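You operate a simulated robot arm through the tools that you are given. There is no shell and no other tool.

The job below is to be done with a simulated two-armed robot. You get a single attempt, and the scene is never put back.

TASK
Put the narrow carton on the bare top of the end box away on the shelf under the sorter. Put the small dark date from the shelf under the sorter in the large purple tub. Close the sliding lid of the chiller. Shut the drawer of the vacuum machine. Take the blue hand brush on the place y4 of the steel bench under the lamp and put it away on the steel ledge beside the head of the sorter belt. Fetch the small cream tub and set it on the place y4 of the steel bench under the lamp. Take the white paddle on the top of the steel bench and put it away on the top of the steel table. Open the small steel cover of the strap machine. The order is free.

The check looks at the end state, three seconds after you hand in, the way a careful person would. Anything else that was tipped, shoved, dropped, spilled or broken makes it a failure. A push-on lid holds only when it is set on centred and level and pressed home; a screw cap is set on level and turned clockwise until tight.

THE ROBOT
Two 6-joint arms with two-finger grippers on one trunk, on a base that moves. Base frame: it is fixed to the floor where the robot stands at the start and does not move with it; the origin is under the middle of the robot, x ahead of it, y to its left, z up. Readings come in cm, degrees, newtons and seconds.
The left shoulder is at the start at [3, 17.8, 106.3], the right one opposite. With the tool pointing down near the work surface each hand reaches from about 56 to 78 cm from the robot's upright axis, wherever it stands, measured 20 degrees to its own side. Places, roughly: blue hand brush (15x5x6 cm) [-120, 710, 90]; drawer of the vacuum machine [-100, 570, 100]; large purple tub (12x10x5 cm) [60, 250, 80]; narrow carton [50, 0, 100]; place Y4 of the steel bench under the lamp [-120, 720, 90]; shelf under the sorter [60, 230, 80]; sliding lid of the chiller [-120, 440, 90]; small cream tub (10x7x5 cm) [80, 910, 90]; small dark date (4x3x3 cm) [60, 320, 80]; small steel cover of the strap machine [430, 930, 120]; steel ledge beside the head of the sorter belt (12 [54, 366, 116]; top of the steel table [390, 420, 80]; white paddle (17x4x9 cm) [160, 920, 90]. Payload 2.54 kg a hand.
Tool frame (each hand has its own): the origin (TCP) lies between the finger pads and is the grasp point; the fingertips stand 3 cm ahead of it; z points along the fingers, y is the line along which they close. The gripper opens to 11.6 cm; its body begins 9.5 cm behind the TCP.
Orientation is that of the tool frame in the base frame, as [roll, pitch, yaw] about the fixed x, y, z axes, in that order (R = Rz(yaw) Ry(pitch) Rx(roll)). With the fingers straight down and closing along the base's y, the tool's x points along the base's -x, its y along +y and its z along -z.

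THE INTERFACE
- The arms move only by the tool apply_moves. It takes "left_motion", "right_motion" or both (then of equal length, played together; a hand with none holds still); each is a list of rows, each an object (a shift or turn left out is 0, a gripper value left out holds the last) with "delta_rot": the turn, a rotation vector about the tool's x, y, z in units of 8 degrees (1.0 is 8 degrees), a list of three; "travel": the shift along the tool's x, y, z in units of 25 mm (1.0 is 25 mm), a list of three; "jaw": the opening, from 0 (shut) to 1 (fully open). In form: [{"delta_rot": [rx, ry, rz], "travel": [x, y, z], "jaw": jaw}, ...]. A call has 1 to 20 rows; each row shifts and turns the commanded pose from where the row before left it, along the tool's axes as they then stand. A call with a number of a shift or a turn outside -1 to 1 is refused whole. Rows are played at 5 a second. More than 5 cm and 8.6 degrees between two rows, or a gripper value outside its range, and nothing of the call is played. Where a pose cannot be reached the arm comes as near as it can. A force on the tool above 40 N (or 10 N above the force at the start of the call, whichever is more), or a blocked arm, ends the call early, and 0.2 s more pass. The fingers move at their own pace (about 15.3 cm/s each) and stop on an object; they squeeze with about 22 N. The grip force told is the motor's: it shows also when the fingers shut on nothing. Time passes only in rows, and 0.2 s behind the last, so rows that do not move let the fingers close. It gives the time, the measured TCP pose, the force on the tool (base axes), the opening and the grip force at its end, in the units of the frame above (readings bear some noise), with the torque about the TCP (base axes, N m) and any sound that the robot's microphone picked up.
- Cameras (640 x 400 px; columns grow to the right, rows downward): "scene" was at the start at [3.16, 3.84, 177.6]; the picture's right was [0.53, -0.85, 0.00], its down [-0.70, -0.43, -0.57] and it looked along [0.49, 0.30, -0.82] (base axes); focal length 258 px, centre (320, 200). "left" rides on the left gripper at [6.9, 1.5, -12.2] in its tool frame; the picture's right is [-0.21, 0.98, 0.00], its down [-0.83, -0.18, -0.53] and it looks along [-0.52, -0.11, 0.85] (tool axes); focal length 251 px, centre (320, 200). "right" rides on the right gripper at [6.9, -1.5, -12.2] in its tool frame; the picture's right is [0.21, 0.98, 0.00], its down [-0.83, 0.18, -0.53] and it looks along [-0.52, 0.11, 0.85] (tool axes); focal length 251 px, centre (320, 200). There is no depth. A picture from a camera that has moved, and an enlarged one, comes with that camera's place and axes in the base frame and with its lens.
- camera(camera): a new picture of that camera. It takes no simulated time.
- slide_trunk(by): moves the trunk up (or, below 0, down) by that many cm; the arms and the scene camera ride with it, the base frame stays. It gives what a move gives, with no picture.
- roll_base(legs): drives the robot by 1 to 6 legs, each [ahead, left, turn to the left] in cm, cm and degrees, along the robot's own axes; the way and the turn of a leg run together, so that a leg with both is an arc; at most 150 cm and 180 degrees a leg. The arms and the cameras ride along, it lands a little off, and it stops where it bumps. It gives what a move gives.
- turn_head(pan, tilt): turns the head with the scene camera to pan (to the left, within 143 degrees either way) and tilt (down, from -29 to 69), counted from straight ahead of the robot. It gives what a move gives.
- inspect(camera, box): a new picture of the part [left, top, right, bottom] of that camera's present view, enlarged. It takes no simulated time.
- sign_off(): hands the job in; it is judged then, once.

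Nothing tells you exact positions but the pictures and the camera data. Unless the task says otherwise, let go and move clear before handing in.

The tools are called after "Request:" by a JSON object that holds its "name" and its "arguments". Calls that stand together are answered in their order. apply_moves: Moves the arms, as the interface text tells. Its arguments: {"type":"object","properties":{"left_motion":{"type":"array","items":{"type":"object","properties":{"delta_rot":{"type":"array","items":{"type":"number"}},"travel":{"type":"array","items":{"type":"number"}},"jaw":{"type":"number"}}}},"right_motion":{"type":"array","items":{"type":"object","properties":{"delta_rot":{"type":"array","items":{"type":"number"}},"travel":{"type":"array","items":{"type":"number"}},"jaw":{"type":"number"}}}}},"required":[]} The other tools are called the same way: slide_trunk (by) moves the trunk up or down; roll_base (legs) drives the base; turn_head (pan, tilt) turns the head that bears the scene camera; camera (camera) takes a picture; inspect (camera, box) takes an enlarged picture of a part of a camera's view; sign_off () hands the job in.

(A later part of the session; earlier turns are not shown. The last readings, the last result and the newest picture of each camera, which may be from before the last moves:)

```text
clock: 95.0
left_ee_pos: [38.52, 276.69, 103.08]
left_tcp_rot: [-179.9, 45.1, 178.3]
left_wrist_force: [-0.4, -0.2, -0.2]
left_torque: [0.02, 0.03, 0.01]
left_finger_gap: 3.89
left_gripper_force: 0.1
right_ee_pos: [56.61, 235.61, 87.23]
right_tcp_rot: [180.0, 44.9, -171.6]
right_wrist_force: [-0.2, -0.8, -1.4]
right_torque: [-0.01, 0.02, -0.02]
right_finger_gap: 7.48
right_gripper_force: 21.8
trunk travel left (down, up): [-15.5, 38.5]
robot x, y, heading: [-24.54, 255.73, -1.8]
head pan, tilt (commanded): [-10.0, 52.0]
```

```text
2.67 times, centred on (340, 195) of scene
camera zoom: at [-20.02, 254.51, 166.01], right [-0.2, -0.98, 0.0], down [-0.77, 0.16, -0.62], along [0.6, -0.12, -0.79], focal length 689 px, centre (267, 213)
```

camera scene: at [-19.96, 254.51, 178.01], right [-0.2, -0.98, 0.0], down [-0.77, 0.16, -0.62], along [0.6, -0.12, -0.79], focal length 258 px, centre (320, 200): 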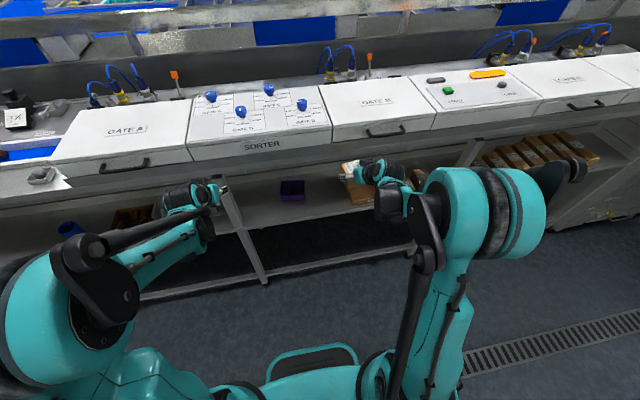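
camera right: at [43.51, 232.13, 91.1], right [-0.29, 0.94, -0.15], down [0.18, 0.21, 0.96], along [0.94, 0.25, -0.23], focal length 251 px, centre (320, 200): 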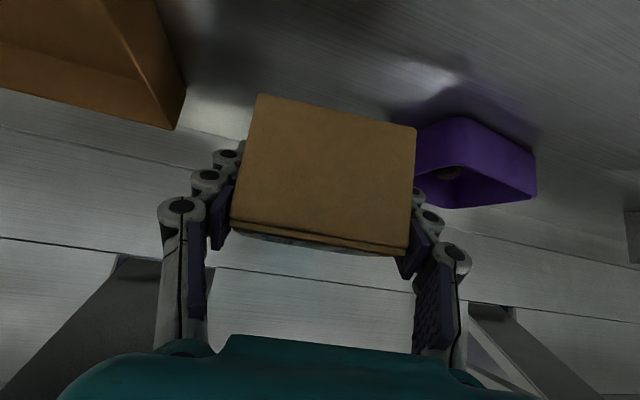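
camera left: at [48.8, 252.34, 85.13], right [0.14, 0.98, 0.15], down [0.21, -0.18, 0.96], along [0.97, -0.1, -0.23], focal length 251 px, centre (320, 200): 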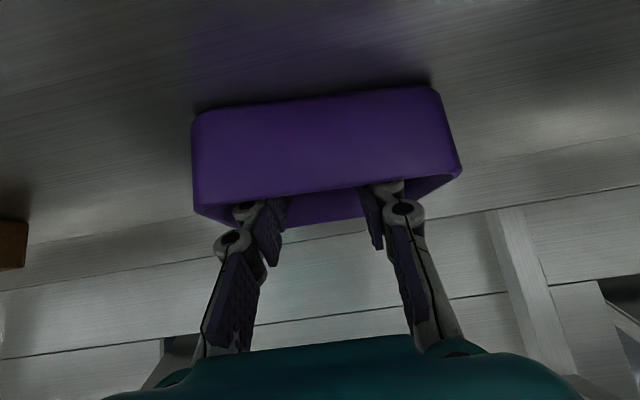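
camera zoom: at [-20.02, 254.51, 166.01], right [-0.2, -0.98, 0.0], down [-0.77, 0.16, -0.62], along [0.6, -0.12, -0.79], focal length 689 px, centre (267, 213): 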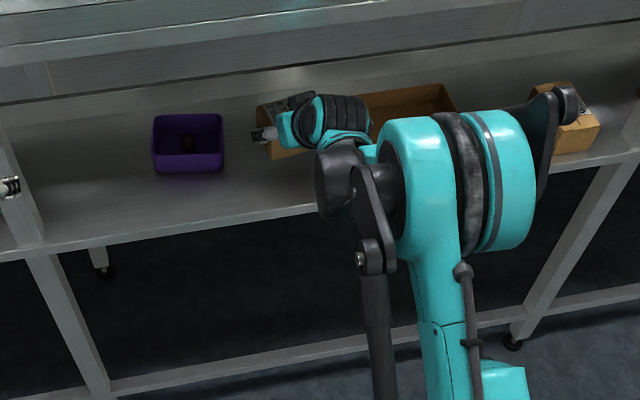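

The carton hovers between tray and tub. I'll descend 5 cm then take small steps to feel for contact.

Request:
{"name": "apply_moves", "arguments": {"right_motion": [{"travel": [0.471, 0, 0.471]}, {"travel": [0.471, 0, 0.471]}, {"travel": [0.471, 0, 0.471]}, {}]}}

Request:
{"name": "apply_moves", "arguments": {"right_motion": [{"travel": [0.11, 0, 0.11]}, {"travel": [0.11, 0, 0.11]}, {}]}}

Request:
{"name": "camera", "arguments": {"camera": "right"}}

```text
clock: 96.0
left_ee_pos: [38.48, 276.77, 102.95]
left_tcp_rot: [-180.0, 45.1, 178.4]
left_wrist_force: [0.5, -0.1, 0.3]
left_torque: [-0.03, 0.0, -0.02]
left_finger_gap: 3.95
left_gripper_force: 0.0
right_ee_pos: [57.01, 235.81, 82.18]
right_tcp_rot: [-180.0, 45.2, -171.6]
right_wrist_force: [-0.2, 0.3, -1.7]
right_torque: [0.03, -0.03, -0.01]
right_finger_gap: 7.44
right_gripper_force: 22.0
trunk travel left (down, up): [-15.5, 38.5]
robot x, y, heading: [-24.57, 255.8, -1.7]
head pan, tilt (commanded): [-10.0, 52.0]
```

```text
clock: 96.8
left_ee_pos: [38.42, 276.67, 102.97]
left_tcp_rot: [-180.0, 45.1, 178.4]
left_wrist_force: [0.1, 0.3, -0.6]
left_torque: [0.0, 0.0, 0.01]
left_finger_gap: 3.95
left_gripper_force: 0.1
right_ee_pos: [56.9, 235.84, 81.18]
right_tcp_rot: [-179.9, 45.0, -171.6]
right_wrist_force: [-0.5, -0.3, -1.9]
right_torque: [0.03, -0.01, -0.04]
right_finger_gap: 7.49
right_gripper_force: 21.9
trunk travel left (down, up): [-15.5, 38.5]
robot x, y, heading: [-24.18, 255.42, -1.7]
head pan, tilt (commanded): [-10.0, 52.0]
```

```text
taken
camera right: at [43.69, 232.14, 85.02], right [-0.29, 0.94, -0.15], down [0.18, 0.21, 0.96], along [0.94, 0.25, -0.23], focal length 251 px, centre (320, 200)
```

right: 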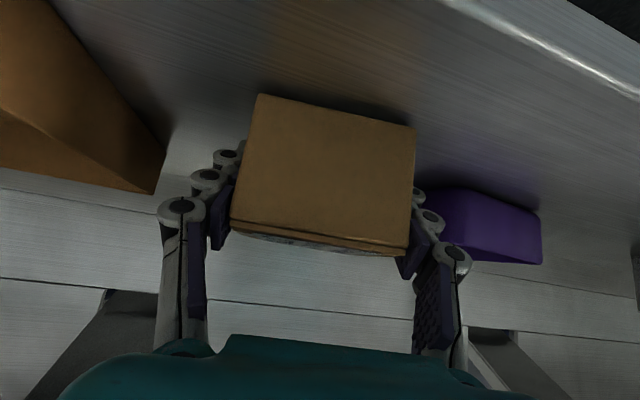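

Close to the shelf now without contact yet. I'll continue in 2 mm steps watching the force.

Request:
{"name": "apply_moves", "arguments": {"right_motion": [{"travel": [0.06, 0, 0.06]}, {}]}}

Request:
{"name": "apply_moves", "arguments": {"right_motion": [{"travel": [0.06, 0, 0.06]}, {}]}}

Request:
{"name": "apply_moves", "arguments": {"right_motion": [{"travel": [0.05, 0, 0.05]}, {}]}}

```text
clock: 97.3
left_ee_pos: [38.59, 276.67, 102.93]
left_tcp_rot: [-179.9, 45.0, 178.5]
left_wrist_force: [0.1, 0.2, 0.0]
left_torque: [0.01, 0.01, 0.03]
left_finger_gap: 3.93
left_gripper_force: 0.2
right_ee_pos: [56.82, 235.62, 81.07]
right_tcp_rot: [-180.0, 45.0, -171.6]
right_wrist_force: [-0.4, 0.3, -1.6]
right_torque: [0.04, -0.05, -0.01]
right_finger_gap: 7.45
right_gripper_force: 22.6
trunk travel left (down, up): [-15.5, 38.5]
robot x, y, heading: [-24.31, 256.0, -1.5]
head pan, tilt (commanded): [-10.0, 52.0]
```

```text
clock: 98.0
left_ee_pos: [38.44, 276.76, 103.09]
left_tcp_rot: [-180.0, 45.2, 178.4]
left_wrist_force: [-0.5, 0.2, 0.4]
left_torque: [0.03, 0.01, 0.02]
left_finger_gap: 3.94
left_gripper_force: 0.1
right_ee_pos: [56.81, 235.77, 80.88]
right_tcp_rot: [-179.9, 45.1, -171.6]
right_wrist_force: [5.5, -1.0, 14.8]
right_torque: [-0.28, -0.09, 0.11]
right_finger_gap: 7.46
right_gripper_force: 21.9
trunk travel left (down, up): [-15.5, 38.5]
robot x, y, heading: [-24.75, 255.79, -1.5]
head pan, tilt (commanded): [-10.0, 52.0]
```

```text
clock: 98.5
left_ee_pos: [38.46, 276.66, 103.09]
left_tcp_rot: [179.9, 45.2, 178.4]
left_wrist_force: [0.0, -0.4, 0.6]
left_torque: [0.04, 0.02, 0.0]
left_finger_gap: 3.92
left_gripper_force: 0.0
right_ee_pos: [56.78, 235.77, 80.77]
right_tcp_rot: [-179.8, 45.1, -171.6]
right_wrist_force: [7.1, -2.9, 20.0]
right_torque: [-0.08, -0.47, -0.01]
right_finger_gap: 7.48
right_gripper_force: 22.3
trunk travel left (down, up): [-15.5, 38.5]
robot x, y, heading: [-24.28, 256.2, -1.7]
head pan, tilt (commanded): [-10.0, 52.0]
```

Contact: the carton sits on the shelf. I'll relieve the pressure slightly and open.

Request:
{"name": "apply_moves", "arguments": {"right_motion": [{"travel": [-0.05, 0, -0.05]}, {"jaw": 0.68}, {"jaw": 0.72}, {"jaw": 0.78}, {"jaw": 0.84}, {}]}}

Request:
{"name": "camera", "arguments": {"camera": "right"}}

```text
clock: 100.0
left_ee_pos: [38.5, 276.68, 102.97]
left_tcp_rot: [180.0, 45.1, 178.4]
left_wrist_force: [-0.6, -0.3, 0.1]
left_torque: [0.02, -0.01, 0.0]
left_finger_gap: 3.93
left_gripper_force: 0.2
right_ee_pos: [56.75, 235.6, 80.7]
right_tcp_rot: [180.0, 45.1, -171.6]
right_wrist_force: [-0.2, 0.0, -0.3]
right_torque: [-0.01, 0.01, -0.01]
right_finger_gap: 9.72
right_gripper_force: 0.1
trunk travel left (down, up): [-15.5, 38.5]
robot x, y, heading: [-24.55, 255.71, -1.8]
head pan, tilt (commanded): [-10.0, 52.0]
```

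```text
taken
camera right: at [43.56, 232.1, 84.49], right [-0.29, 0.94, -0.15], down [0.18, 0.21, 0.96], along [0.94, 0.25, -0.23], focal length 251 px, centre (320, 200)
```

right: 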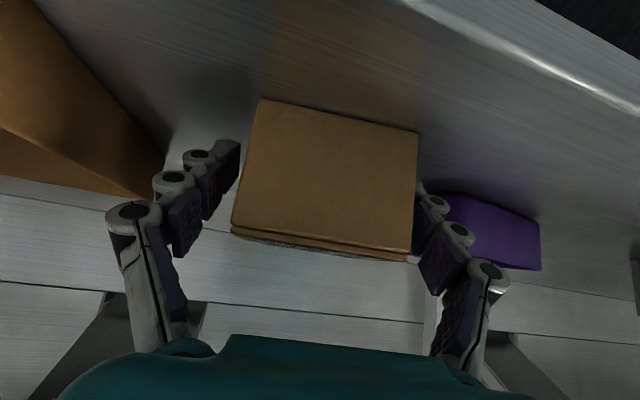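

The carton stands free. I'll retract back along the finger axis and verify.

Request:
{"name": "apply_moves", "arguments": {"right_motion": [{"travel": [0, 0, -0.5]}, {"travel": [0, 0, -0.9]}, {"travel": [0, 0, -0.9]}, {"travel": [0, 0, -0.9]}, {"travel": [0, 0, -0.9]}, {"travel": [0, 0, -0.9]}, {"travel": [0, 0, -0.9]}, {"travel": [0, 0, -0.9]}, {}]}}

Request:
{"name": "camera", "arguments": {"camera": "right"}}

Request:
{"name": "camera", "arguments": {"camera": "scene"}}

```text
clock: 102.0
left_ee_pos: [38.55, 276.71, 102.9]
left_tcp_rot: [-180.0, 45.1, 178.4]
left_wrist_force: [-0.9, -0.8, 0.3]
left_torque: [0.01, 0.02, -0.02]
left_finger_gap: 3.91
left_gripper_force: 0.1
right_ee_pos: [44.92, 233.76, 92.73]
right_tcp_rot: [180.0, 44.9, -171.6]
right_wrist_force: [-0.3, 0.2, 0.6]
right_torque: [-0.02, 0.01, -0.03]
right_finger_gap: 9.74
right_gripper_force: 0.1
trunk travel left (down, up): [-15.5, 38.5]
robot x, y, heading: [-24.62, 256.27, -1.8]
head pan, tilt (commanded): [-10.0, 52.0]
```

```text
taken
camera right: at [31.68, 230.25, 96.59], right [-0.29, 0.94, -0.15], down [0.18, 0.21, 0.96], along [0.94, 0.25, -0.23], focal length 251 px, centre (320, 200)
```

right: 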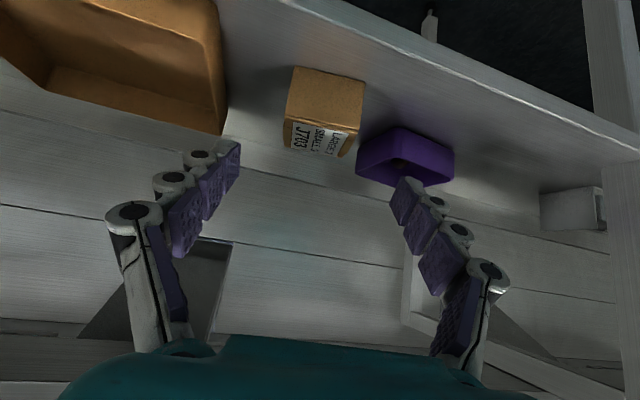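

```text
taken
camera scene: at [-19.92, 254.52, 166.01], right [-0.2, -0.98, 0.0], down [-0.77, 0.16, -0.62], along [0.6, -0.12, -0.79], focal length 258 px, centre (320, 200)
```

scene: 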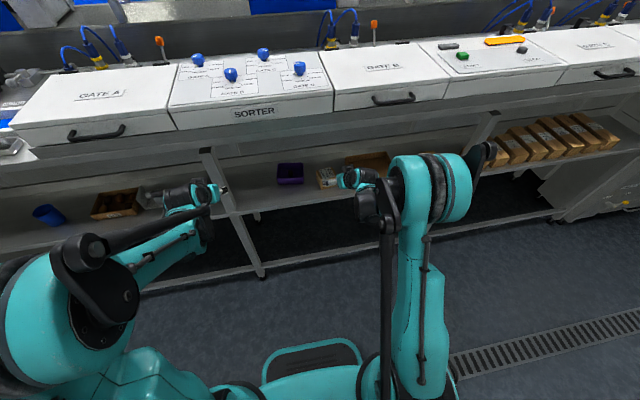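

The carton is on the shelf and nothing else moved. Next I'll fold both arms toward the home pose, raise the trunk, and head toward the chiller on the other side of the aisle.

Request:
{"name": "apply_moves", "arguments": {"left_motion": [{"travel": [0.212, 0, -0.92], "delta_rot": [0, 0.9375, 0]}, {"travel": [0.33, 0, -0.884], "delta_rot": [0, 0.9375, 0]}, {"travel": [0.443, 0, -0.833], "delta_rot": [0, 0.9375, 0]}, {"travel": [0.548, 0, -0.768], "delta_rot": [0, 0.9375, 0]}, {"travel": [0.643, 0, -0.69], "delta_rot": [0, 0.9375, 0]}, {"travel": [0.728, 0, -0.6], "delta_rot": [0, 0.9375, 0]}, {"travel": [0.8, 0, -0.5]}, {"travel": [0.8, 0, -0.5]}, {"travel": [0.8, 0, -0.5]}, {"travel": [0, 0, -0.5]}, {"jaw": 0.5}], "right_motion": [{"travel": [0.212, 0, -0.92], "delta_rot": [0, 0.9375, 0]}, {"travel": [0.33, 0, -0.884], "delta_rot": [0, 0.9375, 0]}, {"travel": [0.443, 0, -0.833], "delta_rot": [0, 0.9375, 0]}, {"travel": [0.548, 0, -0.768], "delta_rot": [0, 0.9375, 0]}, {"travel": [0.643, 0, -0.69], "delta_rot": [0, 0.9375, 0]}, {"travel": [0.728, 0, -0.6], "delta_rot": [0, 0.9375, 0]}, {"travel": [1, 0, -0.5]}, {"travel": [1, 0, -0.5]}, {"travel": [1, 0, -0.5]}, {"travel": [1, 0, -0.5], "delta_rot": [0, 0, 0.625]}, {"travel": [0.5, 0, -0.5], "delta_rot": [0, 0, 0.625]}]}}

Request:
{"name": "slide_trunk", "arguments": {"by": 12}}

Request:
{"name": "turn_head", "arguments": {"pan": 125, "tilt": 25}}

Request:
{"name": "camera", "arguments": {"camera": "scene"}}

```text
clock: 104.3
left_ee_pos: [20.58, 277.12, 115.5]
left_tcp_rot: [-180.0, 0.1, 178.5]
left_wrist_force: [0.0, 0.4, 0.2]
left_torque: [-0.01, 0.01, 0.0]
left_finger_gap: 5.8
left_gripper_force: 0.0
right_ee_pos: [21.58, 230.5, 106.57]
right_tcp_rot: [-180.0, 0.0, 178.3]
right_wrist_force: [0.4, -1.0, -0.4]
right_torque: [0.01, -0.06, 0.01]
right_finger_gap: 9.75
right_gripper_force: 0.1
trunk travel left (down, up): [-15.5, 38.5]
robot x, y, heading: [-24.46, 255.96, -1.4]
head pan, tilt (commanded): [-10.0, 52.0]
```

```text
clock: 105.8
left_ee_pos: [20.65, 277.0, 127.56]
left_tcp_rot: [-179.9, 0.1, 178.4]
left_wrist_force: [0.3, 0.2, 0.3]
left_torque: [0.04, 0.03, -0.03]
left_finger_gap: 5.81
left_gripper_force: 0.1
right_ee_pos: [21.73, 230.44, 118.46]
right_tcp_rot: [180.0, 0.0, 178.4]
right_wrist_force: [0.3, -0.2, 0.1]
right_torque: [0.0, -0.02, 0.02]
right_finger_gap: 9.73
right_gripper_force: 0.1
trunk travel left (down, up): [-27.5, 26.5]
robot x, y, heading: [-24.21, 255.84, -2.0]
head pan, tilt (commanded): [-10.0, 52.0]
```

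```text
clock: 108.0
left_ee_pos: [20.58, 277.09, 127.35]
left_tcp_rot: [-180.0, 0.1, 178.4]
left_wrist_force: [0.3, -0.4, -0.8]
left_torque: [-0.01, 0.01, 0.0]
left_finger_gap: 5.8
left_gripper_force: 0.1
right_ee_pos: [21.69, 230.3, 118.55]
right_tcp_rot: [-179.9, 0.0, 178.4]
right_wrist_force: [-1.0, 0.0, 0.1]
right_torque: [-0.02, 0.03, -0.02]
right_finger_gap: 9.75
right_gripper_force: 0.0
trunk travel left (down, up): [-27.5, 26.5]
robot x, y, heading: [-24.55, 255.92, -1.8]
head pan, tilt (commanded): [125.0, 25.0]
```

```text
taken
camera scene: at [-32.41, 263.73, 182.03], right [0.83, 0.55, 0.0], down [0.23, -0.35, -0.91], along [-0.5, 0.76, -0.42], focal length 258 px, centre (320, 200)
```

scene: 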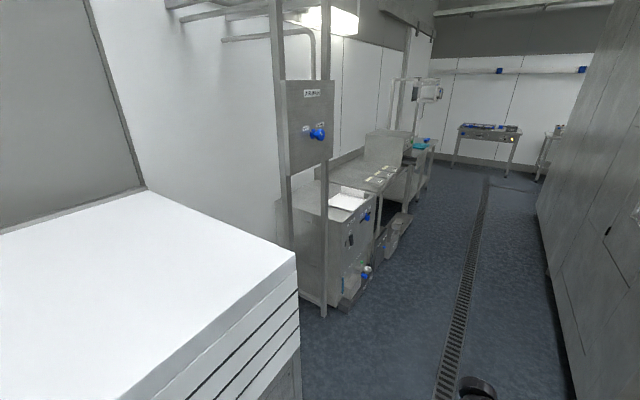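

I see the stack end, then a frame with a panel, the steel chiller, more machines, and the lamp bench farther. Zooming in.

Request:
{"name": "inspect", "arguments": {"camera": "scene", "box": [260, 60, 460, 310]}}

Request:
{"name": "inspect", "arguments": {"camera": "scene", "box": [320, 100, 560, 250]}}

```text
1.60 times, centred on (360, 185) of scene
camera zoom: at [-32.41, 263.73, 182.03], right [0.83, 0.55, 0.0], down [0.23, -0.35, -0.91], along [-0.5, 0.76, -0.42], focal length 414 px, centre (256, 224)
```

zoom: 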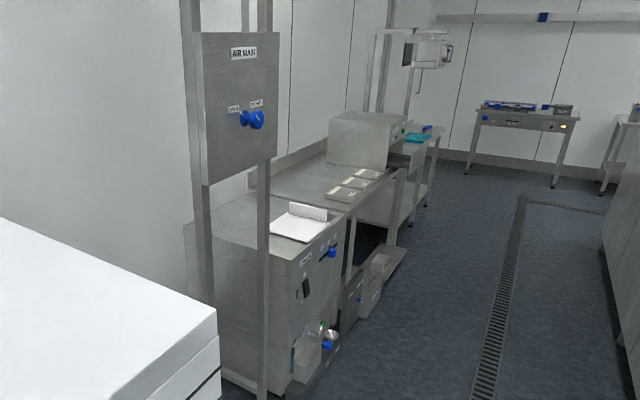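

```text
2.67 times, centred on (440, 175) of scene
camera zoom: at [-32.41, 263.73, 182.03], right [0.83, 0.55, 0.0], down [0.23, -0.35, -0.91], along [-0.5, 0.76, -0.42], focal length 689 px, centre (0, 267)
```

zoom: 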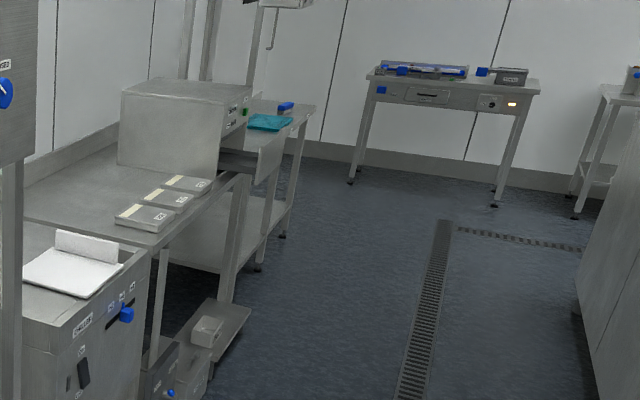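

The chiller's white sliding lid is near [-120, 438, 92]; beyond it the trays, vacuum machine and lamp bench. I'll drive to y≈445 and turn round to face it.

Request:
{"name": "roll_base", "arguments": {"legs": [[0, 0, 1.8], [0, 100, 0], [0, 88, 0], [0, 0, 90], [0, 0, 90]]}}

Request:
{"name": "turn_head", "arguments": {"pan": 0, "tilt": 40}}

Request:
{"name": "camera", "arguments": {"camera": "scene"}}

```text
clock: 125.7
left_ee_pos: [-66.74, 414.94, 127.46]
left_tcp_rot: [-180.0, 0.1, 7.5]
left_wrist_force: [0.1, 0.2, -0.3]
left_torque: [0.0, 0.01, 0.0]
left_finger_gap: 5.77
left_gripper_force: 0.0
right_ee_pos: [-75.35, 460.99, 118.45]
right_tcp_rot: [180.0, -0.1, 7.5]
right_wrist_force: [-0.4, 0.1, -0.9]
right_torque: [0.01, 0.0, 0.02]
right_finger_gap: 9.73
right_gripper_force: 0.1
trunk travel left (down, up): [-27.5, 26.5]
robot x, y, heading: [-25.93, 443.42, -172.4]
head pan, tilt (commanded): [125.0, 25.0]
```

```text
clock: 127.8
left_ee_pos: [-66.71, 414.95, 127.4]
left_tcp_rot: [-180.0, 0.1, 7.6]
left_wrist_force: [-0.3, 0.0, 0.4]
left_torque: [0.01, 0.02, 0.02]
left_finger_gap: 5.81
left_gripper_force: 0.0
right_ee_pos: [-75.3, 460.89, 118.46]
right_tcp_rot: [-180.0, 0.0, 7.6]
right_wrist_force: [0.0, -0.5, 0.3]
right_torque: [0.0, 0.01, -0.01]
right_finger_gap: 9.73
right_gripper_force: 0.1
trunk travel left (down, up): [-27.5, 26.5]
robot x, y, heading: [-25.58, 443.04, -172.6]
head pan, tilt (commanded): [0.0, 40.0]
```

```text
taken
camera scene: at [-31.19, 442.37, 179.69], right [-0.13, 0.99, 0.0], down [0.64, 0.08, -0.77], along [-0.76, -0.1, -0.64], focal length 258 px, centre (320, 200)
```

scene: 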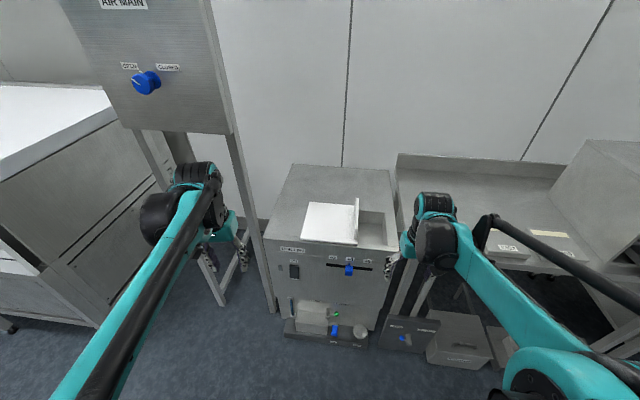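

Request:
{"name": "roll_base", "arguments": {"legs": [[0, 0, -7.4]]}}

Request:
{"name": "turn_head", "arguments": {"pan": 0, "tilt": 45}}

Request:
{"name": "camera", "arguments": {"camera": "scene"}}

Request:
{"name": "inspect", "arguments": {"camera": "scene", "box": [250, 120, 450, 260]}}

```text
clock: 128.8
left_ee_pos: [-69.9, 420.3, 127.37]
left_tcp_rot: [-179.9, 0.2, 0.3]
left_wrist_force: [0.1, 1.1, 0.0]
left_torque: [-0.01, 0.03, 0.02]
left_finger_gap: 5.8
left_gripper_force: 0.0
right_ee_pos: [-72.7, 467.01, 118.42]
right_tcp_rot: [180.0, 0.0, 0.4]
right_wrist_force: [-1.0, 0.9, -0.2]
right_torque: [-0.02, -0.01, -0.04]
right_finger_gap: 9.79
right_gripper_force: 0.0
trunk travel left (down, up): [-27.5, 26.5]
robot x, y, heading: [-25.96, 443.04, -179.6]
head pan, tilt (commanded): [0.0, 40.0]
```

```text
clock: 129.4
left_ee_pos: [-70.02, 420.37, 127.45]
left_tcp_rot: [-180.0, 0.1, 0.3]
left_wrist_force: [-0.3, -0.7, 1.5]
left_torque: [0.01, 0.02, 0.01]
left_finger_gap: 5.79
left_gripper_force: 0.0
right_ee_pos: [-72.74, 466.99, 118.46]
right_tcp_rot: [-180.0, 0.0, 0.3]
right_wrist_force: [0.0, 0.0, -0.1]
right_torque: [0.0, -0.01, 0.02]
right_finger_gap: 9.74
right_gripper_force: 0.0
trunk travel left (down, up): [-27.5, 26.5]
robot x, y, heading: [-25.57, 442.67, -179.5]
head pan, tilt (commanded): [0.0, 45.0]
```

```text
taken
camera scene: at [-30.86, 443.07, 178.97], right [-0.01, 1.0, 0.0], down [0.71, 0.0, -0.71], along [-0.71, 0.0, -0.71], focal length 258 px, centre (320, 200)
```

scene: 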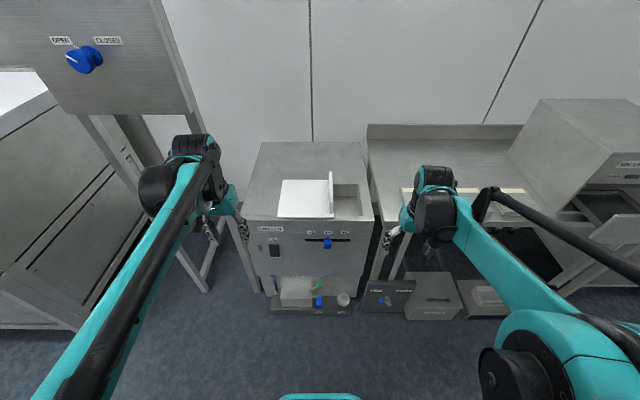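

```text
2.86 times, centred on (350, 190) of scene
camera zoom: at [-30.86, 443.07, 178.97], right [-0.01, 1.0, 0.0], down [0.71, 0.0, -0.71], along [-0.71, 0.0, -0.71], focal length 738 px, centre (234, 229)
```

zoom: 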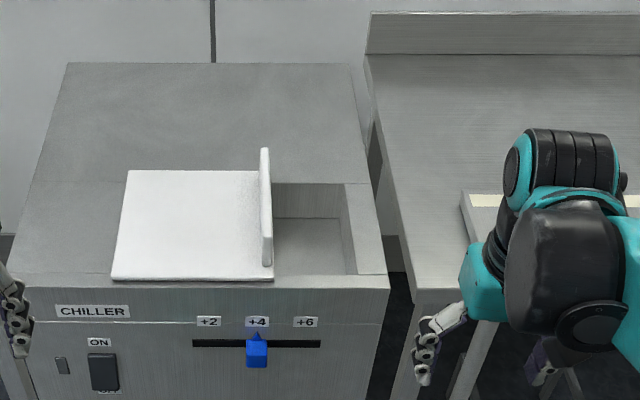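

The lid is a white plate with an upright flange on its +y edge; the well lies open about 12 cm to its right, so the lid must slide toward +y. I'll reposition the base and look from the left hand.

Request:
{"name": "roll_base", "arguments": {"legs": [[0, -20, 0], [28, 0, 0]]}}

Request:
{"name": "turn_head", "arguments": {"pan": 15, "tilt": 50}}

Request:
{"name": "camera", "arguments": {"camera": "scene"}}

Request:
{"name": "camera", "arguments": {"camera": "left"}}

Request:
{"name": "camera", "arguments": {"camera": "right"}}

```text
clock: 132.6
left_ee_pos: [-97.86, 439.63, 127.45]
left_tcp_rot: [180.0, 0.0, 0.5]
left_wrist_force: [-0.2, -0.5, 0.0]
left_torque: [0.03, -0.01, -0.01]
left_finger_gap: 5.8
left_gripper_force: 0.1
right_ee_pos: [-100.71, 486.2, 118.44]
right_tcp_rot: [180.0, -0.1, 0.6]
right_wrist_force: [-0.4, 0.4, -0.8]
right_torque: [-0.01, -0.02, 0.0]
right_finger_gap: 9.77
right_gripper_force: 0.1
trunk travel left (down, up): [-27.5, 26.5]
robot x, y, heading: [-53.71, 462.55, -179.5]
head pan, tilt (commanded): [0.0, 45.0]
```

```text
clock: 133.3
left_ee_pos: [-97.82, 439.6, 127.49]
left_tcp_rot: [179.9, 0.2, 0.5]
left_wrist_force: [0.1, 0.6, 0.5]
left_torque: [-0.01, 0.01, 0.02]
left_finger_gap: 5.78
left_gripper_force: 0.2
right_ee_pos: [-100.67, 486.19, 118.54]
right_tcp_rot: [-179.9, 0.1, 0.6]
right_wrist_force: [0.3, -0.4, 0.3]
right_torque: [0.0, 0.0, -0.01]
right_finger_gap: 9.75
right_gripper_force: 0.1
trunk travel left (down, up): [-27.5, 26.5]
robot x, y, heading: [-53.74, 462.8, -179.5]
head pan, tilt (commanded): [15.0, 50.0]
```

```text
taken
camera scene: at [-58.05, 460.54, 178.28], right [-0.27, 0.96, 0.0], down [0.74, 0.21, -0.64], along [-0.62, -0.17, -0.77], focal length 258 px, centre (320, 200)
```

scene: 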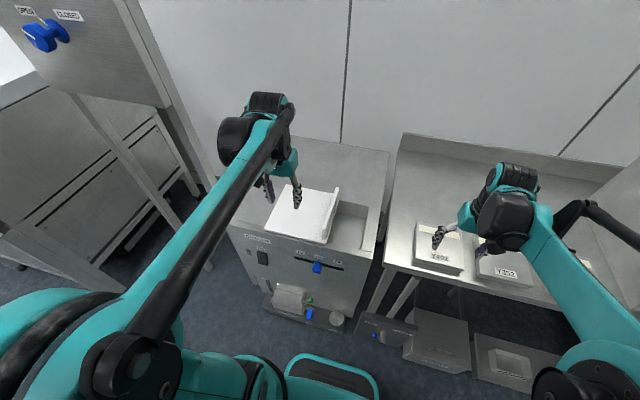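

```text
taken
camera left: at [-90.84, 438.24, 139.62], right [-0.21, -0.98, 0.0], down [-0.83, 0.17, 0.54], along [-0.52, 0.11, -0.84], focal length 251 px, centre (320, 200)
```

left: 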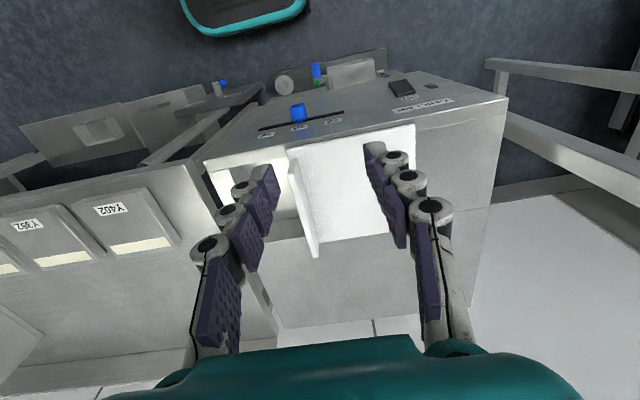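

```text
taken
camera right: at [-93.81, 487.76, 130.72], right [0.22, -0.97, 0.0], down [-0.82, -0.19, 0.53], along [-0.52, -0.12, -0.85], focal length 251 px, centre (320, 200)
```

right: 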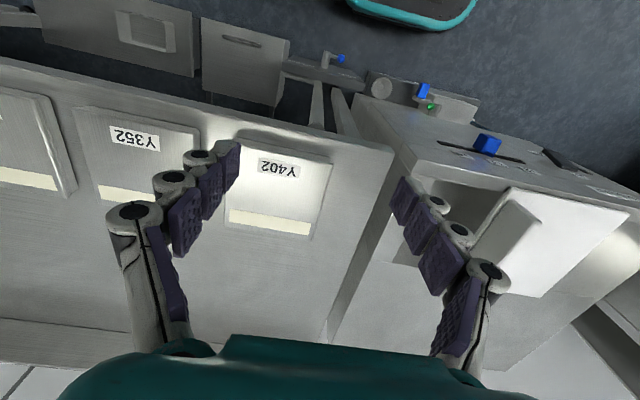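

Clear views of the lid and its flange. Zooming in to locate the flange precisely.

Request:
{"name": "inspect", "arguments": {"camera": "left", "box": [200, 100, 440, 280]}}

Request:
{"name": "inspect", "arguments": {"camera": "right", "box": [360, 130, 640, 330]}}

Request:
{"name": "inspect", "arguments": {"camera": "scene", "box": [230, 140, 410, 290]}}

```text
2.22 times, centred on (320, 190) of left
camera zoom: at [-90.84, 438.24, 139.62], right [-0.21, -0.98, 0.0], down [-0.83, 0.17, 0.54], along [-0.52, 0.11, -0.84], focal length 559 px, centre (320, 222)
```

zoom: 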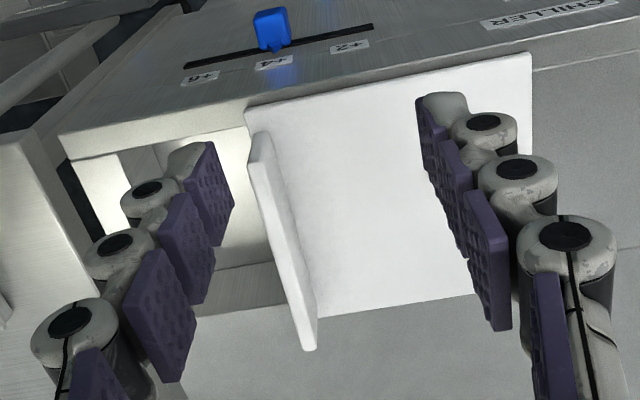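

```text
2.00 times, centred on (500, 230) of right
camera zoom: at [-93.81, 487.76, 130.72], right [0.22, -0.97, 0.0], down [-0.82, -0.19, 0.53], along [-0.52, -0.12, -0.85], focal length 503 px, centre (-40, 140)
```

zoom: 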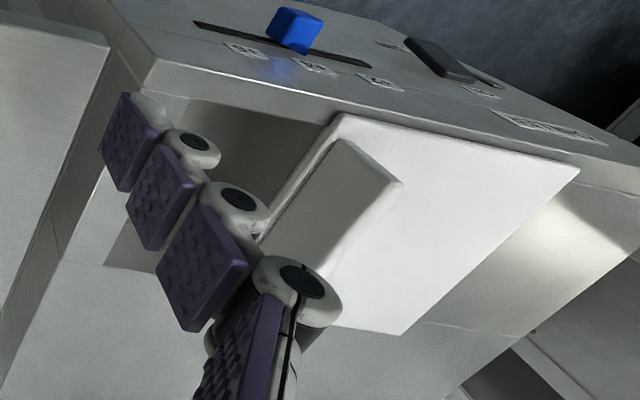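

```text
2.67 times, centred on (320, 215) of scene
camera zoom: at [-58.05, 460.54, 178.28], right [-0.27, 0.96, 0.0], down [0.74, 0.21, -0.64], along [-0.62, -0.17, -0.77], focal length 689 px, centre (320, 160)
```

zoom: 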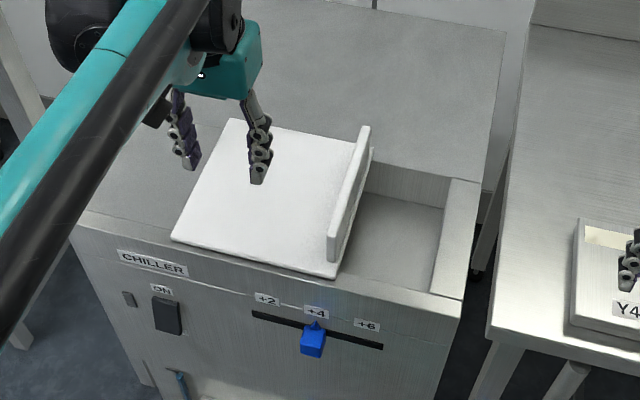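

The flange stands at about y≈448, x −111 to −132, z 90.5–97. I'll bring the left hand over it with jaws straddling it.

Request:
{"name": "apply_moves", "arguments": {"left_motion": [{"travel": [-0.928, -0.344, 0.856], "jaw": 0.55}, {"travel": [-0.928, -0.344, 0.856]}, {"travel": [-0.928, -0.344, 0.856]}, {"travel": [-0.928, -0.344, 0.856]}, {"travel": [-0.928, -0.344, 0.856]}, {"travel": [-0.928, -0.344, 0.856]}, {"travel": [-0.928, -0.344, 0.856]}, {"travel": [-0.928, -0.344, 0.856]}, {"travel": [-0.928, -0.344, 0.856]}, {"travel": [-0.928, -0.344, 0.856]}, {}]}}

Request:
{"name": "camera", "arguments": {"camera": "left"}}

Request:
{"name": "inspect", "arguments": {"camera": "scene", "box": [230, 120, 410, 270]}}

```text
clock: 135.7
left_ee_pos: [-121.54, 447.85, 106.21]
left_tcp_rot: [-179.9, 0.3, 0.5]
left_wrist_force: [-0.7, 0.3, -1.2]
left_torque: [-0.01, 0.01, -0.01]
left_finger_gap: 6.37
left_gripper_force: 0.2
right_ee_pos: [-100.65, 486.23, 118.5]
right_tcp_rot: [180.0, 0.1, 0.5]
right_wrist_force: [0.0, 0.1, 0.5]
right_torque: [-0.01, 0.02, -0.02]
right_finger_gap: 9.76
right_gripper_force: 0.1
trunk travel left (down, up): [-27.5, 26.5]
robot x, y, heading: [-53.49, 462.59, -179.5]
head pan, tilt (commanded): [15.0, 50.0]
```

```text
taken
camera left: at [-114.54, 446.44, 118.4], right [-0.21, -0.98, 0.0], down [-0.83, 0.17, 0.54], along [-0.53, 0.11, -0.84], focal length 251 px, centre (320, 200)
```

left: 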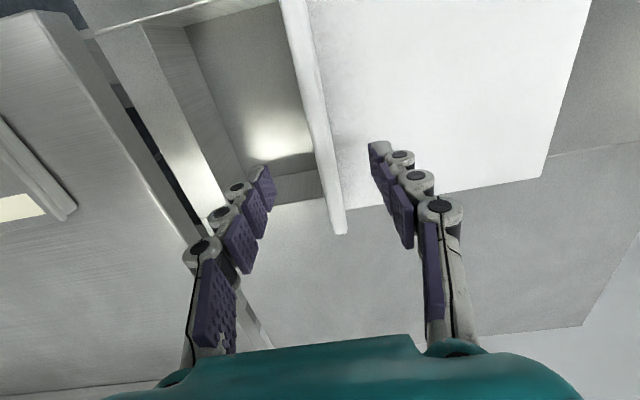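

```text
2.67 times, centred on (320, 195) of scene
camera zoom: at [-57.96, 460.51, 178.28], right [-0.27, 0.96, 0.0], down [0.74, 0.21, -0.64], along [-0.62, -0.17, -0.77], focal length 689 px, centre (320, 213)
```

zoom: 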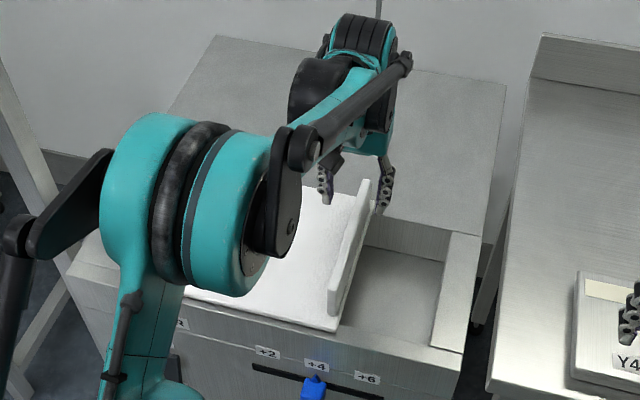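

The flange lies midway between the fingers. I'll lower 9.5 cm and close on it.

Request:
{"name": "apply_moves", "arguments": {"left_motion": [{"travel": [0, 0, 0.95]}, {"travel": [0, 0, 0.95]}, {"travel": [0, 0, 0.95]}, {"travel": [0, 0, 0.95]}, {}]}}

Request:
{"name": "camera", "arguments": {"camera": "left"}}

```text
clock: 136.9
left_ee_pos: [-121.15, 447.92, 96.89]
left_tcp_rot: [180.0, 0.1, 0.6]
left_wrist_force: [0.2, -0.9, -1.2]
left_torque: [-0.02, 0.01, 0.02]
left_finger_gap: 6.37
left_gripper_force: 0.0
right_ee_pos: [-100.77, 486.27, 118.44]
right_tcp_rot: [180.0, 0.0, 0.7]
right_wrist_force: [0.0, -0.2, 0.3]
right_torque: [-0.02, 0.03, -0.04]
right_finger_gap: 9.75
right_gripper_force: 0.1
trunk travel left (down, up): [-27.5, 26.5]
robot x, y, heading: [-53.77, 462.77, -179.6]
head pan, tilt (commanded): [15.0, 50.0]
```

```text
taken
camera left: at [-114.26, 446.57, 109.0], right [-0.21, -0.98, 0.0], down [-0.83, 0.17, 0.54], along [-0.52, 0.11, -0.84], focal length 251 px, centre (320, 200)
```

left: 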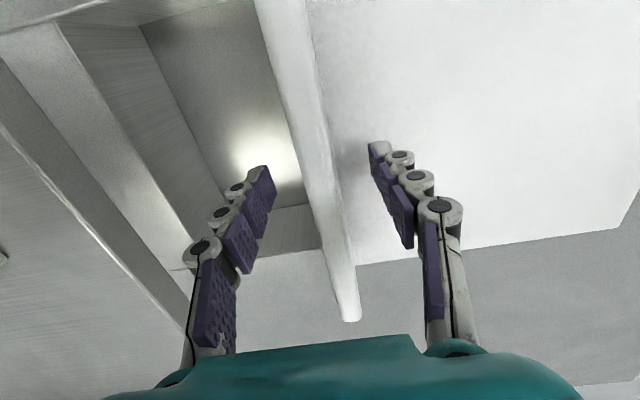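

The flange is between the pads. Closing on it.

Request:
{"name": "apply_moves", "arguments": {"left_motion": [{"jaw": 0.4}, {"jaw": 0.3}, {"jaw": 0.2}, {"jaw": 0.1}, {"jaw": 0.0}, {}]}}

Request:
{"name": "camera", "arguments": {"camera": "left"}}

```text
clock: 138.3
left_ee_pos: [-121.18, 447.93, 96.84]
left_tcp_rot: [-179.9, 0.1, 0.4]
left_wrist_force: [0.8, -0.3, -1.7]
left_torque: [0.01, 0.12, -0.64]
left_finger_gap: 1.56
left_gripper_force: 41.4
right_ee_pos: [-100.66, 486.29, 118.48]
right_tcp_rot: [180.0, 0.1, 0.6]
right_wrist_force: [-0.2, -0.3, 0.6]
right_torque: [0.01, 0.0, 0.01]
right_finger_gap: 9.74
right_gripper_force: 0.0
trunk travel left (down, up): [-27.5, 26.5]
robot x, y, heading: [-53.67, 462.49, -179.4]
head pan, tilt (commanded): [15.0, 50.0]
```

```text
taken
camera left: at [-114.29, 446.57, 109.0], right [-0.21, -0.98, 0.0], down [-0.83, 0.17, 0.54], along [-0.52, 0.11, -0.84], focal length 251 px, centre (320, 200)
```

left: 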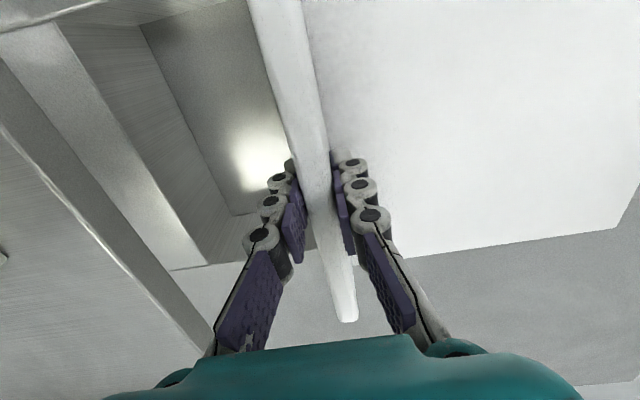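

Gripped the flange (1.56 cm). I'll slide the lid toward +y in steps, watching the force.

Request:
{"name": "apply_moves", "arguments": {"left_motion": [{"travel": [0, -0.4, 0]}, {"travel": [0, -0.4, 0]}, {"travel": [0, -0.4, 0]}, {"travel": [0, -0.4, 0]}, {"travel": [0, -0.4, 0]}, {"travel": [0, -0.4, 0]}, {}]}}

Request:
{"name": "camera", "arguments": {"camera": "left"}}

Request:
{"name": "camera", "arguments": {"camera": "right"}}

```text
clock: 139.9
left_ee_pos: [-121.2, 454.03, 96.9]
left_tcp_rot: [180.0, 0.2, 0.5]
left_wrist_force: [-2.6, -0.1, 9.1]
left_torque: [0.05, 0.84, -0.6]
left_finger_gap: 1.54
left_gripper_force: 41.6
right_ee_pos: [-100.67, 486.17, 118.54]
right_tcp_rot: [179.9, -0.1, 0.5]
right_wrist_force: [0.8, 0.9, 0.1]
right_torque: [0.0, 0.04, -0.03]
right_finger_gap: 9.72
right_gripper_force: 0.1
trunk travel left (down, up): [-27.5, 26.5]
robot x, y, heading: [-53.82, 462.72, -179.4]
head pan, tilt (commanded): [15.0, 50.0]
```

```text
taken
camera left: at [-114.26, 452.7, 108.98], right [-0.21, -0.98, 0.0], down [-0.83, 0.17, 0.54], along [-0.53, 0.11, -0.84], focal length 251 px, centre (320, 200)
```

left: 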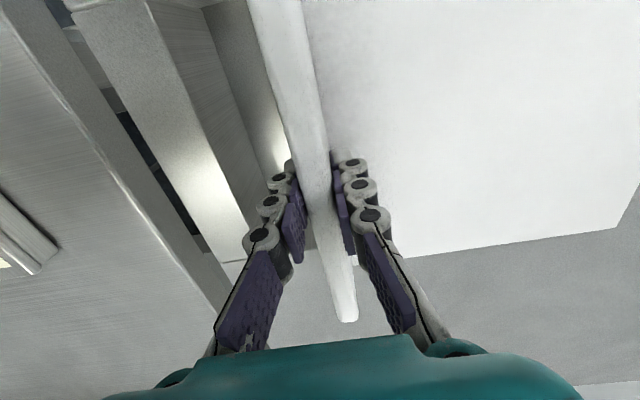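

```text
taken
camera right: at [-93.78, 487.77, 130.72], right [0.22, -0.97, 0.0], down [-0.82, -0.19, 0.53], along [-0.52, -0.12, -0.85], focal length 251 px, centre (320, 200)
```

right: 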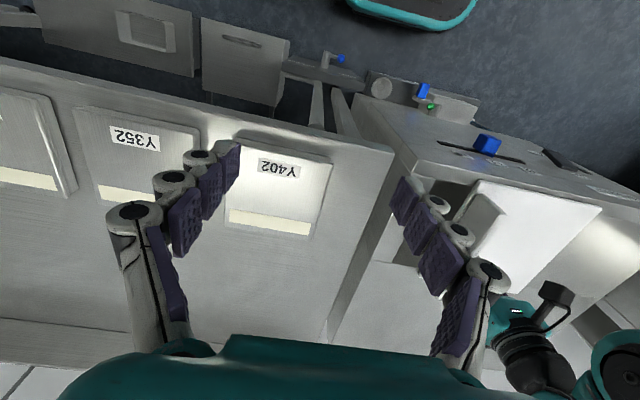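

The lid slides. I'll continue toward the stop in smaller steps.

Request:
{"name": "apply_moves", "arguments": {"left_motion": [{"travel": [0, -0.4, 0]}, {"travel": [0, -0.4, 0]}, {"travel": [0, -0.4, 0]}, {"travel": [0, -0.4, 0]}, {}]}}

Request:
{"name": "apply_moves", "arguments": {"left_motion": [{"travel": [0, -0.2, 0]}, {"travel": [0, -0.2, 0]}, {"travel": [0, -0.2, 0]}, {}]}}

Request:
{"name": "camera", "arguments": {"camera": "left"}}

Request:
{"name": "inspect", "arguments": {"camera": "right", "box": [340, 130, 640, 330]}}

```text
clock: 141.1
left_ee_pos: [-121.13, 457.99, 96.75]
left_tcp_rot: [180.0, 0.3, 0.4]
left_wrist_force: [-8.0, -1.0, 29.3]
left_torque: [0.03, 0.75, -0.59]
left_finger_gap: 1.55
left_gripper_force: 41.7
right_ee_pos: [-100.71, 486.22, 118.57]
right_tcp_rot: [-179.9, 0.2, 0.7]
right_wrist_force: [0.1, -0.7, -0.5]
right_torque: [0.02, 0.05, 0.02]
right_finger_gap: 9.75
right_gripper_force: 0.0
trunk travel left (down, up): [-27.5, 26.5]
robot x, y, heading: [-53.57, 462.42, -179.8]
head pan, tilt (commanded): [15.0, 50.0]
```

```text
clock: 142.1
left_ee_pos: [-121.13, 459.53, 96.72]
left_tcp_rot: [-179.9, 0.3, 0.5]
left_wrist_force: [-4.9, 0.0, 36.2]
left_torque: [-0.01, -0.2, -0.58]
left_finger_gap: 1.55
left_gripper_force: 41.5
right_ee_pos: [-100.41, 486.28, 118.63]
right_tcp_rot: [180.0, 0.1, 0.6]
right_wrist_force: [-0.5, -0.3, 0.2]
right_torque: [-0.01, 0.01, 0.02]
right_finger_gap: 9.74
right_gripper_force: 0.0
trunk travel left (down, up): [-27.5, 26.5]
robot x, y, heading: [-53.82, 462.35, -179.6]
head pan, tilt (commanded): [15.0, 50.0]
```

```text
taken
camera left: at [-114.21, 458.16, 108.85], right [-0.21, -0.98, 0.0], down [-0.83, 0.17, 0.54], along [-0.53, 0.11, -0.84], focal length 251 px, centre (320, 200)
```

left: 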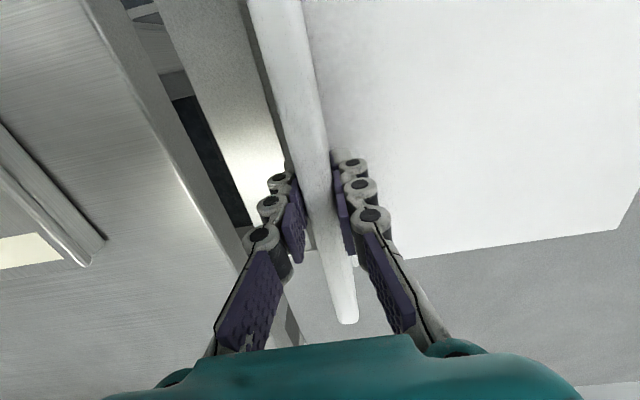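

```text
2.00 times, centred on (490, 230) of right
camera zoom: at [-93.59, 487.76, 130.8], right [0.22, -0.97, 0.0], down [-0.82, -0.19, 0.54], along [-0.52, -0.12, -0.84], focal length 503 px, centre (-20, 140)
```

zoom: 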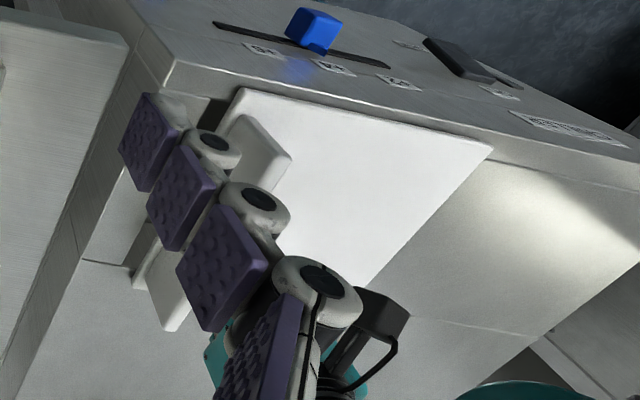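

Some vertical preload has built up (36 N up), so I'll ease up 2 mm, then continue the last ~3 cm.

Request:
{"name": "apply_moves", "arguments": {"left_motion": [{"travel": [0, 0, -0.08]}, {}]}}

Request:
{"name": "apply_moves", "arguments": {"left_motion": [{"travel": [0, -0.2, 0]}, {"travel": [0, -0.2, 0]}, {}]}}

Request:
{"name": "camera", "arguments": {"camera": "left"}}

```text
clock: 142.7
left_ee_pos: [-121.14, 459.63, 96.69]
left_tcp_rot: [179.9, 0.0, 0.5]
left_wrist_force: [6.6, -0.9, 4.1]
left_torque: [0.02, 1.13, -0.53]
left_finger_gap: 1.56
left_gripper_force: 41.2
right_ee_pos: [-100.68, 486.19, 118.48]
right_tcp_rot: [179.9, 0.1, 0.6]
right_wrist_force: [-0.2, -0.1, -0.4]
right_torque: [-0.04, 0.04, 0.0]
right_finger_gap: 9.74
right_gripper_force: 0.1
trunk travel left (down, up): [-27.5, 26.5]
robot x, y, heading: [-53.63, 462.27, -179.6]
head pan, tilt (commanded): [15.0, 50.0]
```

```text
clock: 143.5
left_ee_pos: [-121.2, 460.5, 96.74]
left_tcp_rot: [179.9, -0.1, 0.6]
left_wrist_force: [16.1, 0.0, -17.5]
left_torque: [-0.02, 0.04, -0.54]
left_finger_gap: 1.54
left_gripper_force: 41.2
right_ee_pos: [-100.63, 486.16, 118.47]
right_tcp_rot: [-180.0, -0.1, 0.7]
right_wrist_force: [-0.1, -0.3, -0.1]
right_torque: [0.01, 0.01, 0.03]
right_finger_gap: 9.73
right_gripper_force: 0.1
trunk travel left (down, up): [-27.5, 26.5]
robot x, y, heading: [-53.72, 462.38, -179.1]
head pan, tilt (commanded): [15.0, 50.0]
```

```text
taken
camera left: at [-114.27, 459.14, 108.87], right [-0.21, -0.98, 0.0], down [-0.83, 0.17, 0.53], along [-0.52, 0.11, -0.85], focal length 251 px, centre (320, 200)
```

left: 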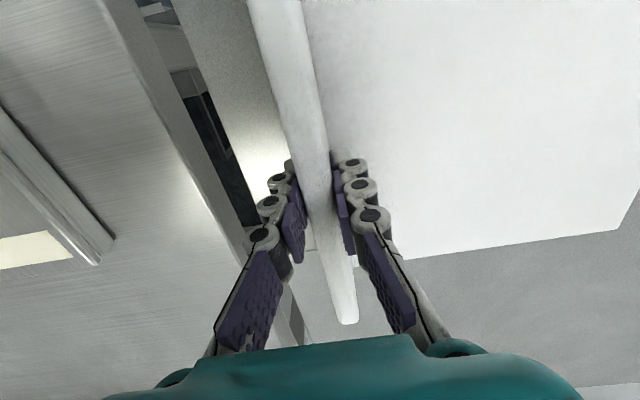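

The tracks make a firm grip fight the arm; I'll loosen the jaws a little and push the flange with the rear finger instead.

Request:
{"name": "apply_moves", "arguments": {"left_motion": [{"jaw": 0.22}, {"jaw": 0.24}, {}]}}

Request:
{"name": "apply_moves", "arguments": {"left_motion": [{"travel": [0, -0.2, 0]}, {"travel": [0, -0.2, 0]}, {"travel": [0, -0.2, 0]}, {}]}}

Request:
{"name": "camera", "arguments": {"camera": "left"}}

Request:
{"name": "inspect", "arguments": {"camera": "right", "box": [340, 130, 640, 330]}}

```text
clock: 144.3
left_ee_pos: [-121.32, 460.49, 96.9]
left_tcp_rot: [-180.0, 0.1, 0.5]
left_wrist_force: [-0.1, 0.2, 0.1]
left_torque: [0.01, 0.04, 0.0]
left_finger_gap: 2.79
left_gripper_force: 0.2
right_ee_pos: [-100.64, 486.18, 118.56]
right_tcp_rot: [179.9, 0.0, 0.7]
right_wrist_force: [-0.3, 0.3, 0.8]
right_torque: [0.01, 0.0, -0.02]
right_finger_gap: 9.72
right_gripper_force: 0.1
trunk travel left (down, up): [-27.5, 26.5]
robot x, y, heading: [-53.63, 462.22, -179.7]
head pan, tilt (commanded): [15.0, 50.0]
```

```text
clock: 145.3
left_ee_pos: [-121.39, 462.0, 96.82]
left_tcp_rot: [-180.0, 0.0, 0.5]
left_wrist_force: [0.1, 0.1, 0.2]
left_torque: [-0.01, -0.04, 0.03]
left_finger_gap: 2.81
left_gripper_force: 0.2
right_ee_pos: [-100.7, 486.38, 118.43]
right_tcp_rot: [179.9, 0.0, 0.7]
right_wrist_force: [-0.1, 0.5, 0.4]
right_torque: [-0.03, -0.02, 0.02]
right_finger_gap: 9.73
right_gripper_force: 0.0
trunk travel left (down, up): [-27.5, 26.5]
robot x, y, heading: [-53.83, 462.95, -179.3]
head pan, tilt (commanded): [15.0, 50.0]
```

```text
taken
camera left: at [-114.47, 460.62, 108.96], right [-0.21, -0.98, 0.0], down [-0.83, 0.17, 0.54], along [-0.52, 0.11, -0.84], focal length 251 px, centre (320, 200)
```

left: 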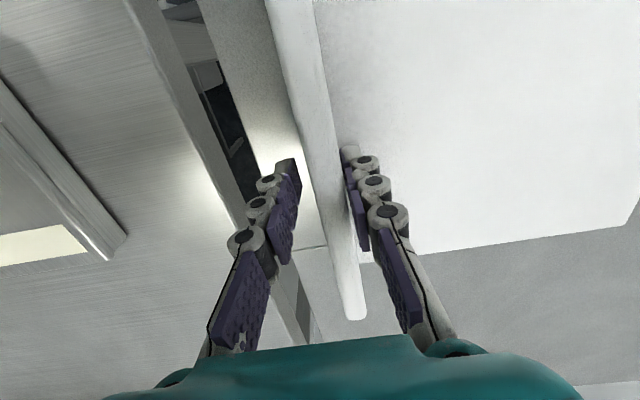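

```text
2.00 times, centred on (490, 230) of right
camera zoom: at [-93.85, 487.74, 130.7], right [0.22, -0.97, 0.0], down [-0.82, -0.19, 0.53], along [-0.52, -0.12, -0.85], focal length 503 px, centre (-20, 140)
```

zoom: 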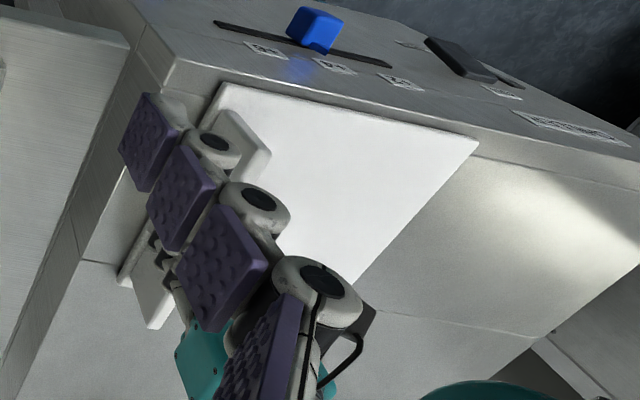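

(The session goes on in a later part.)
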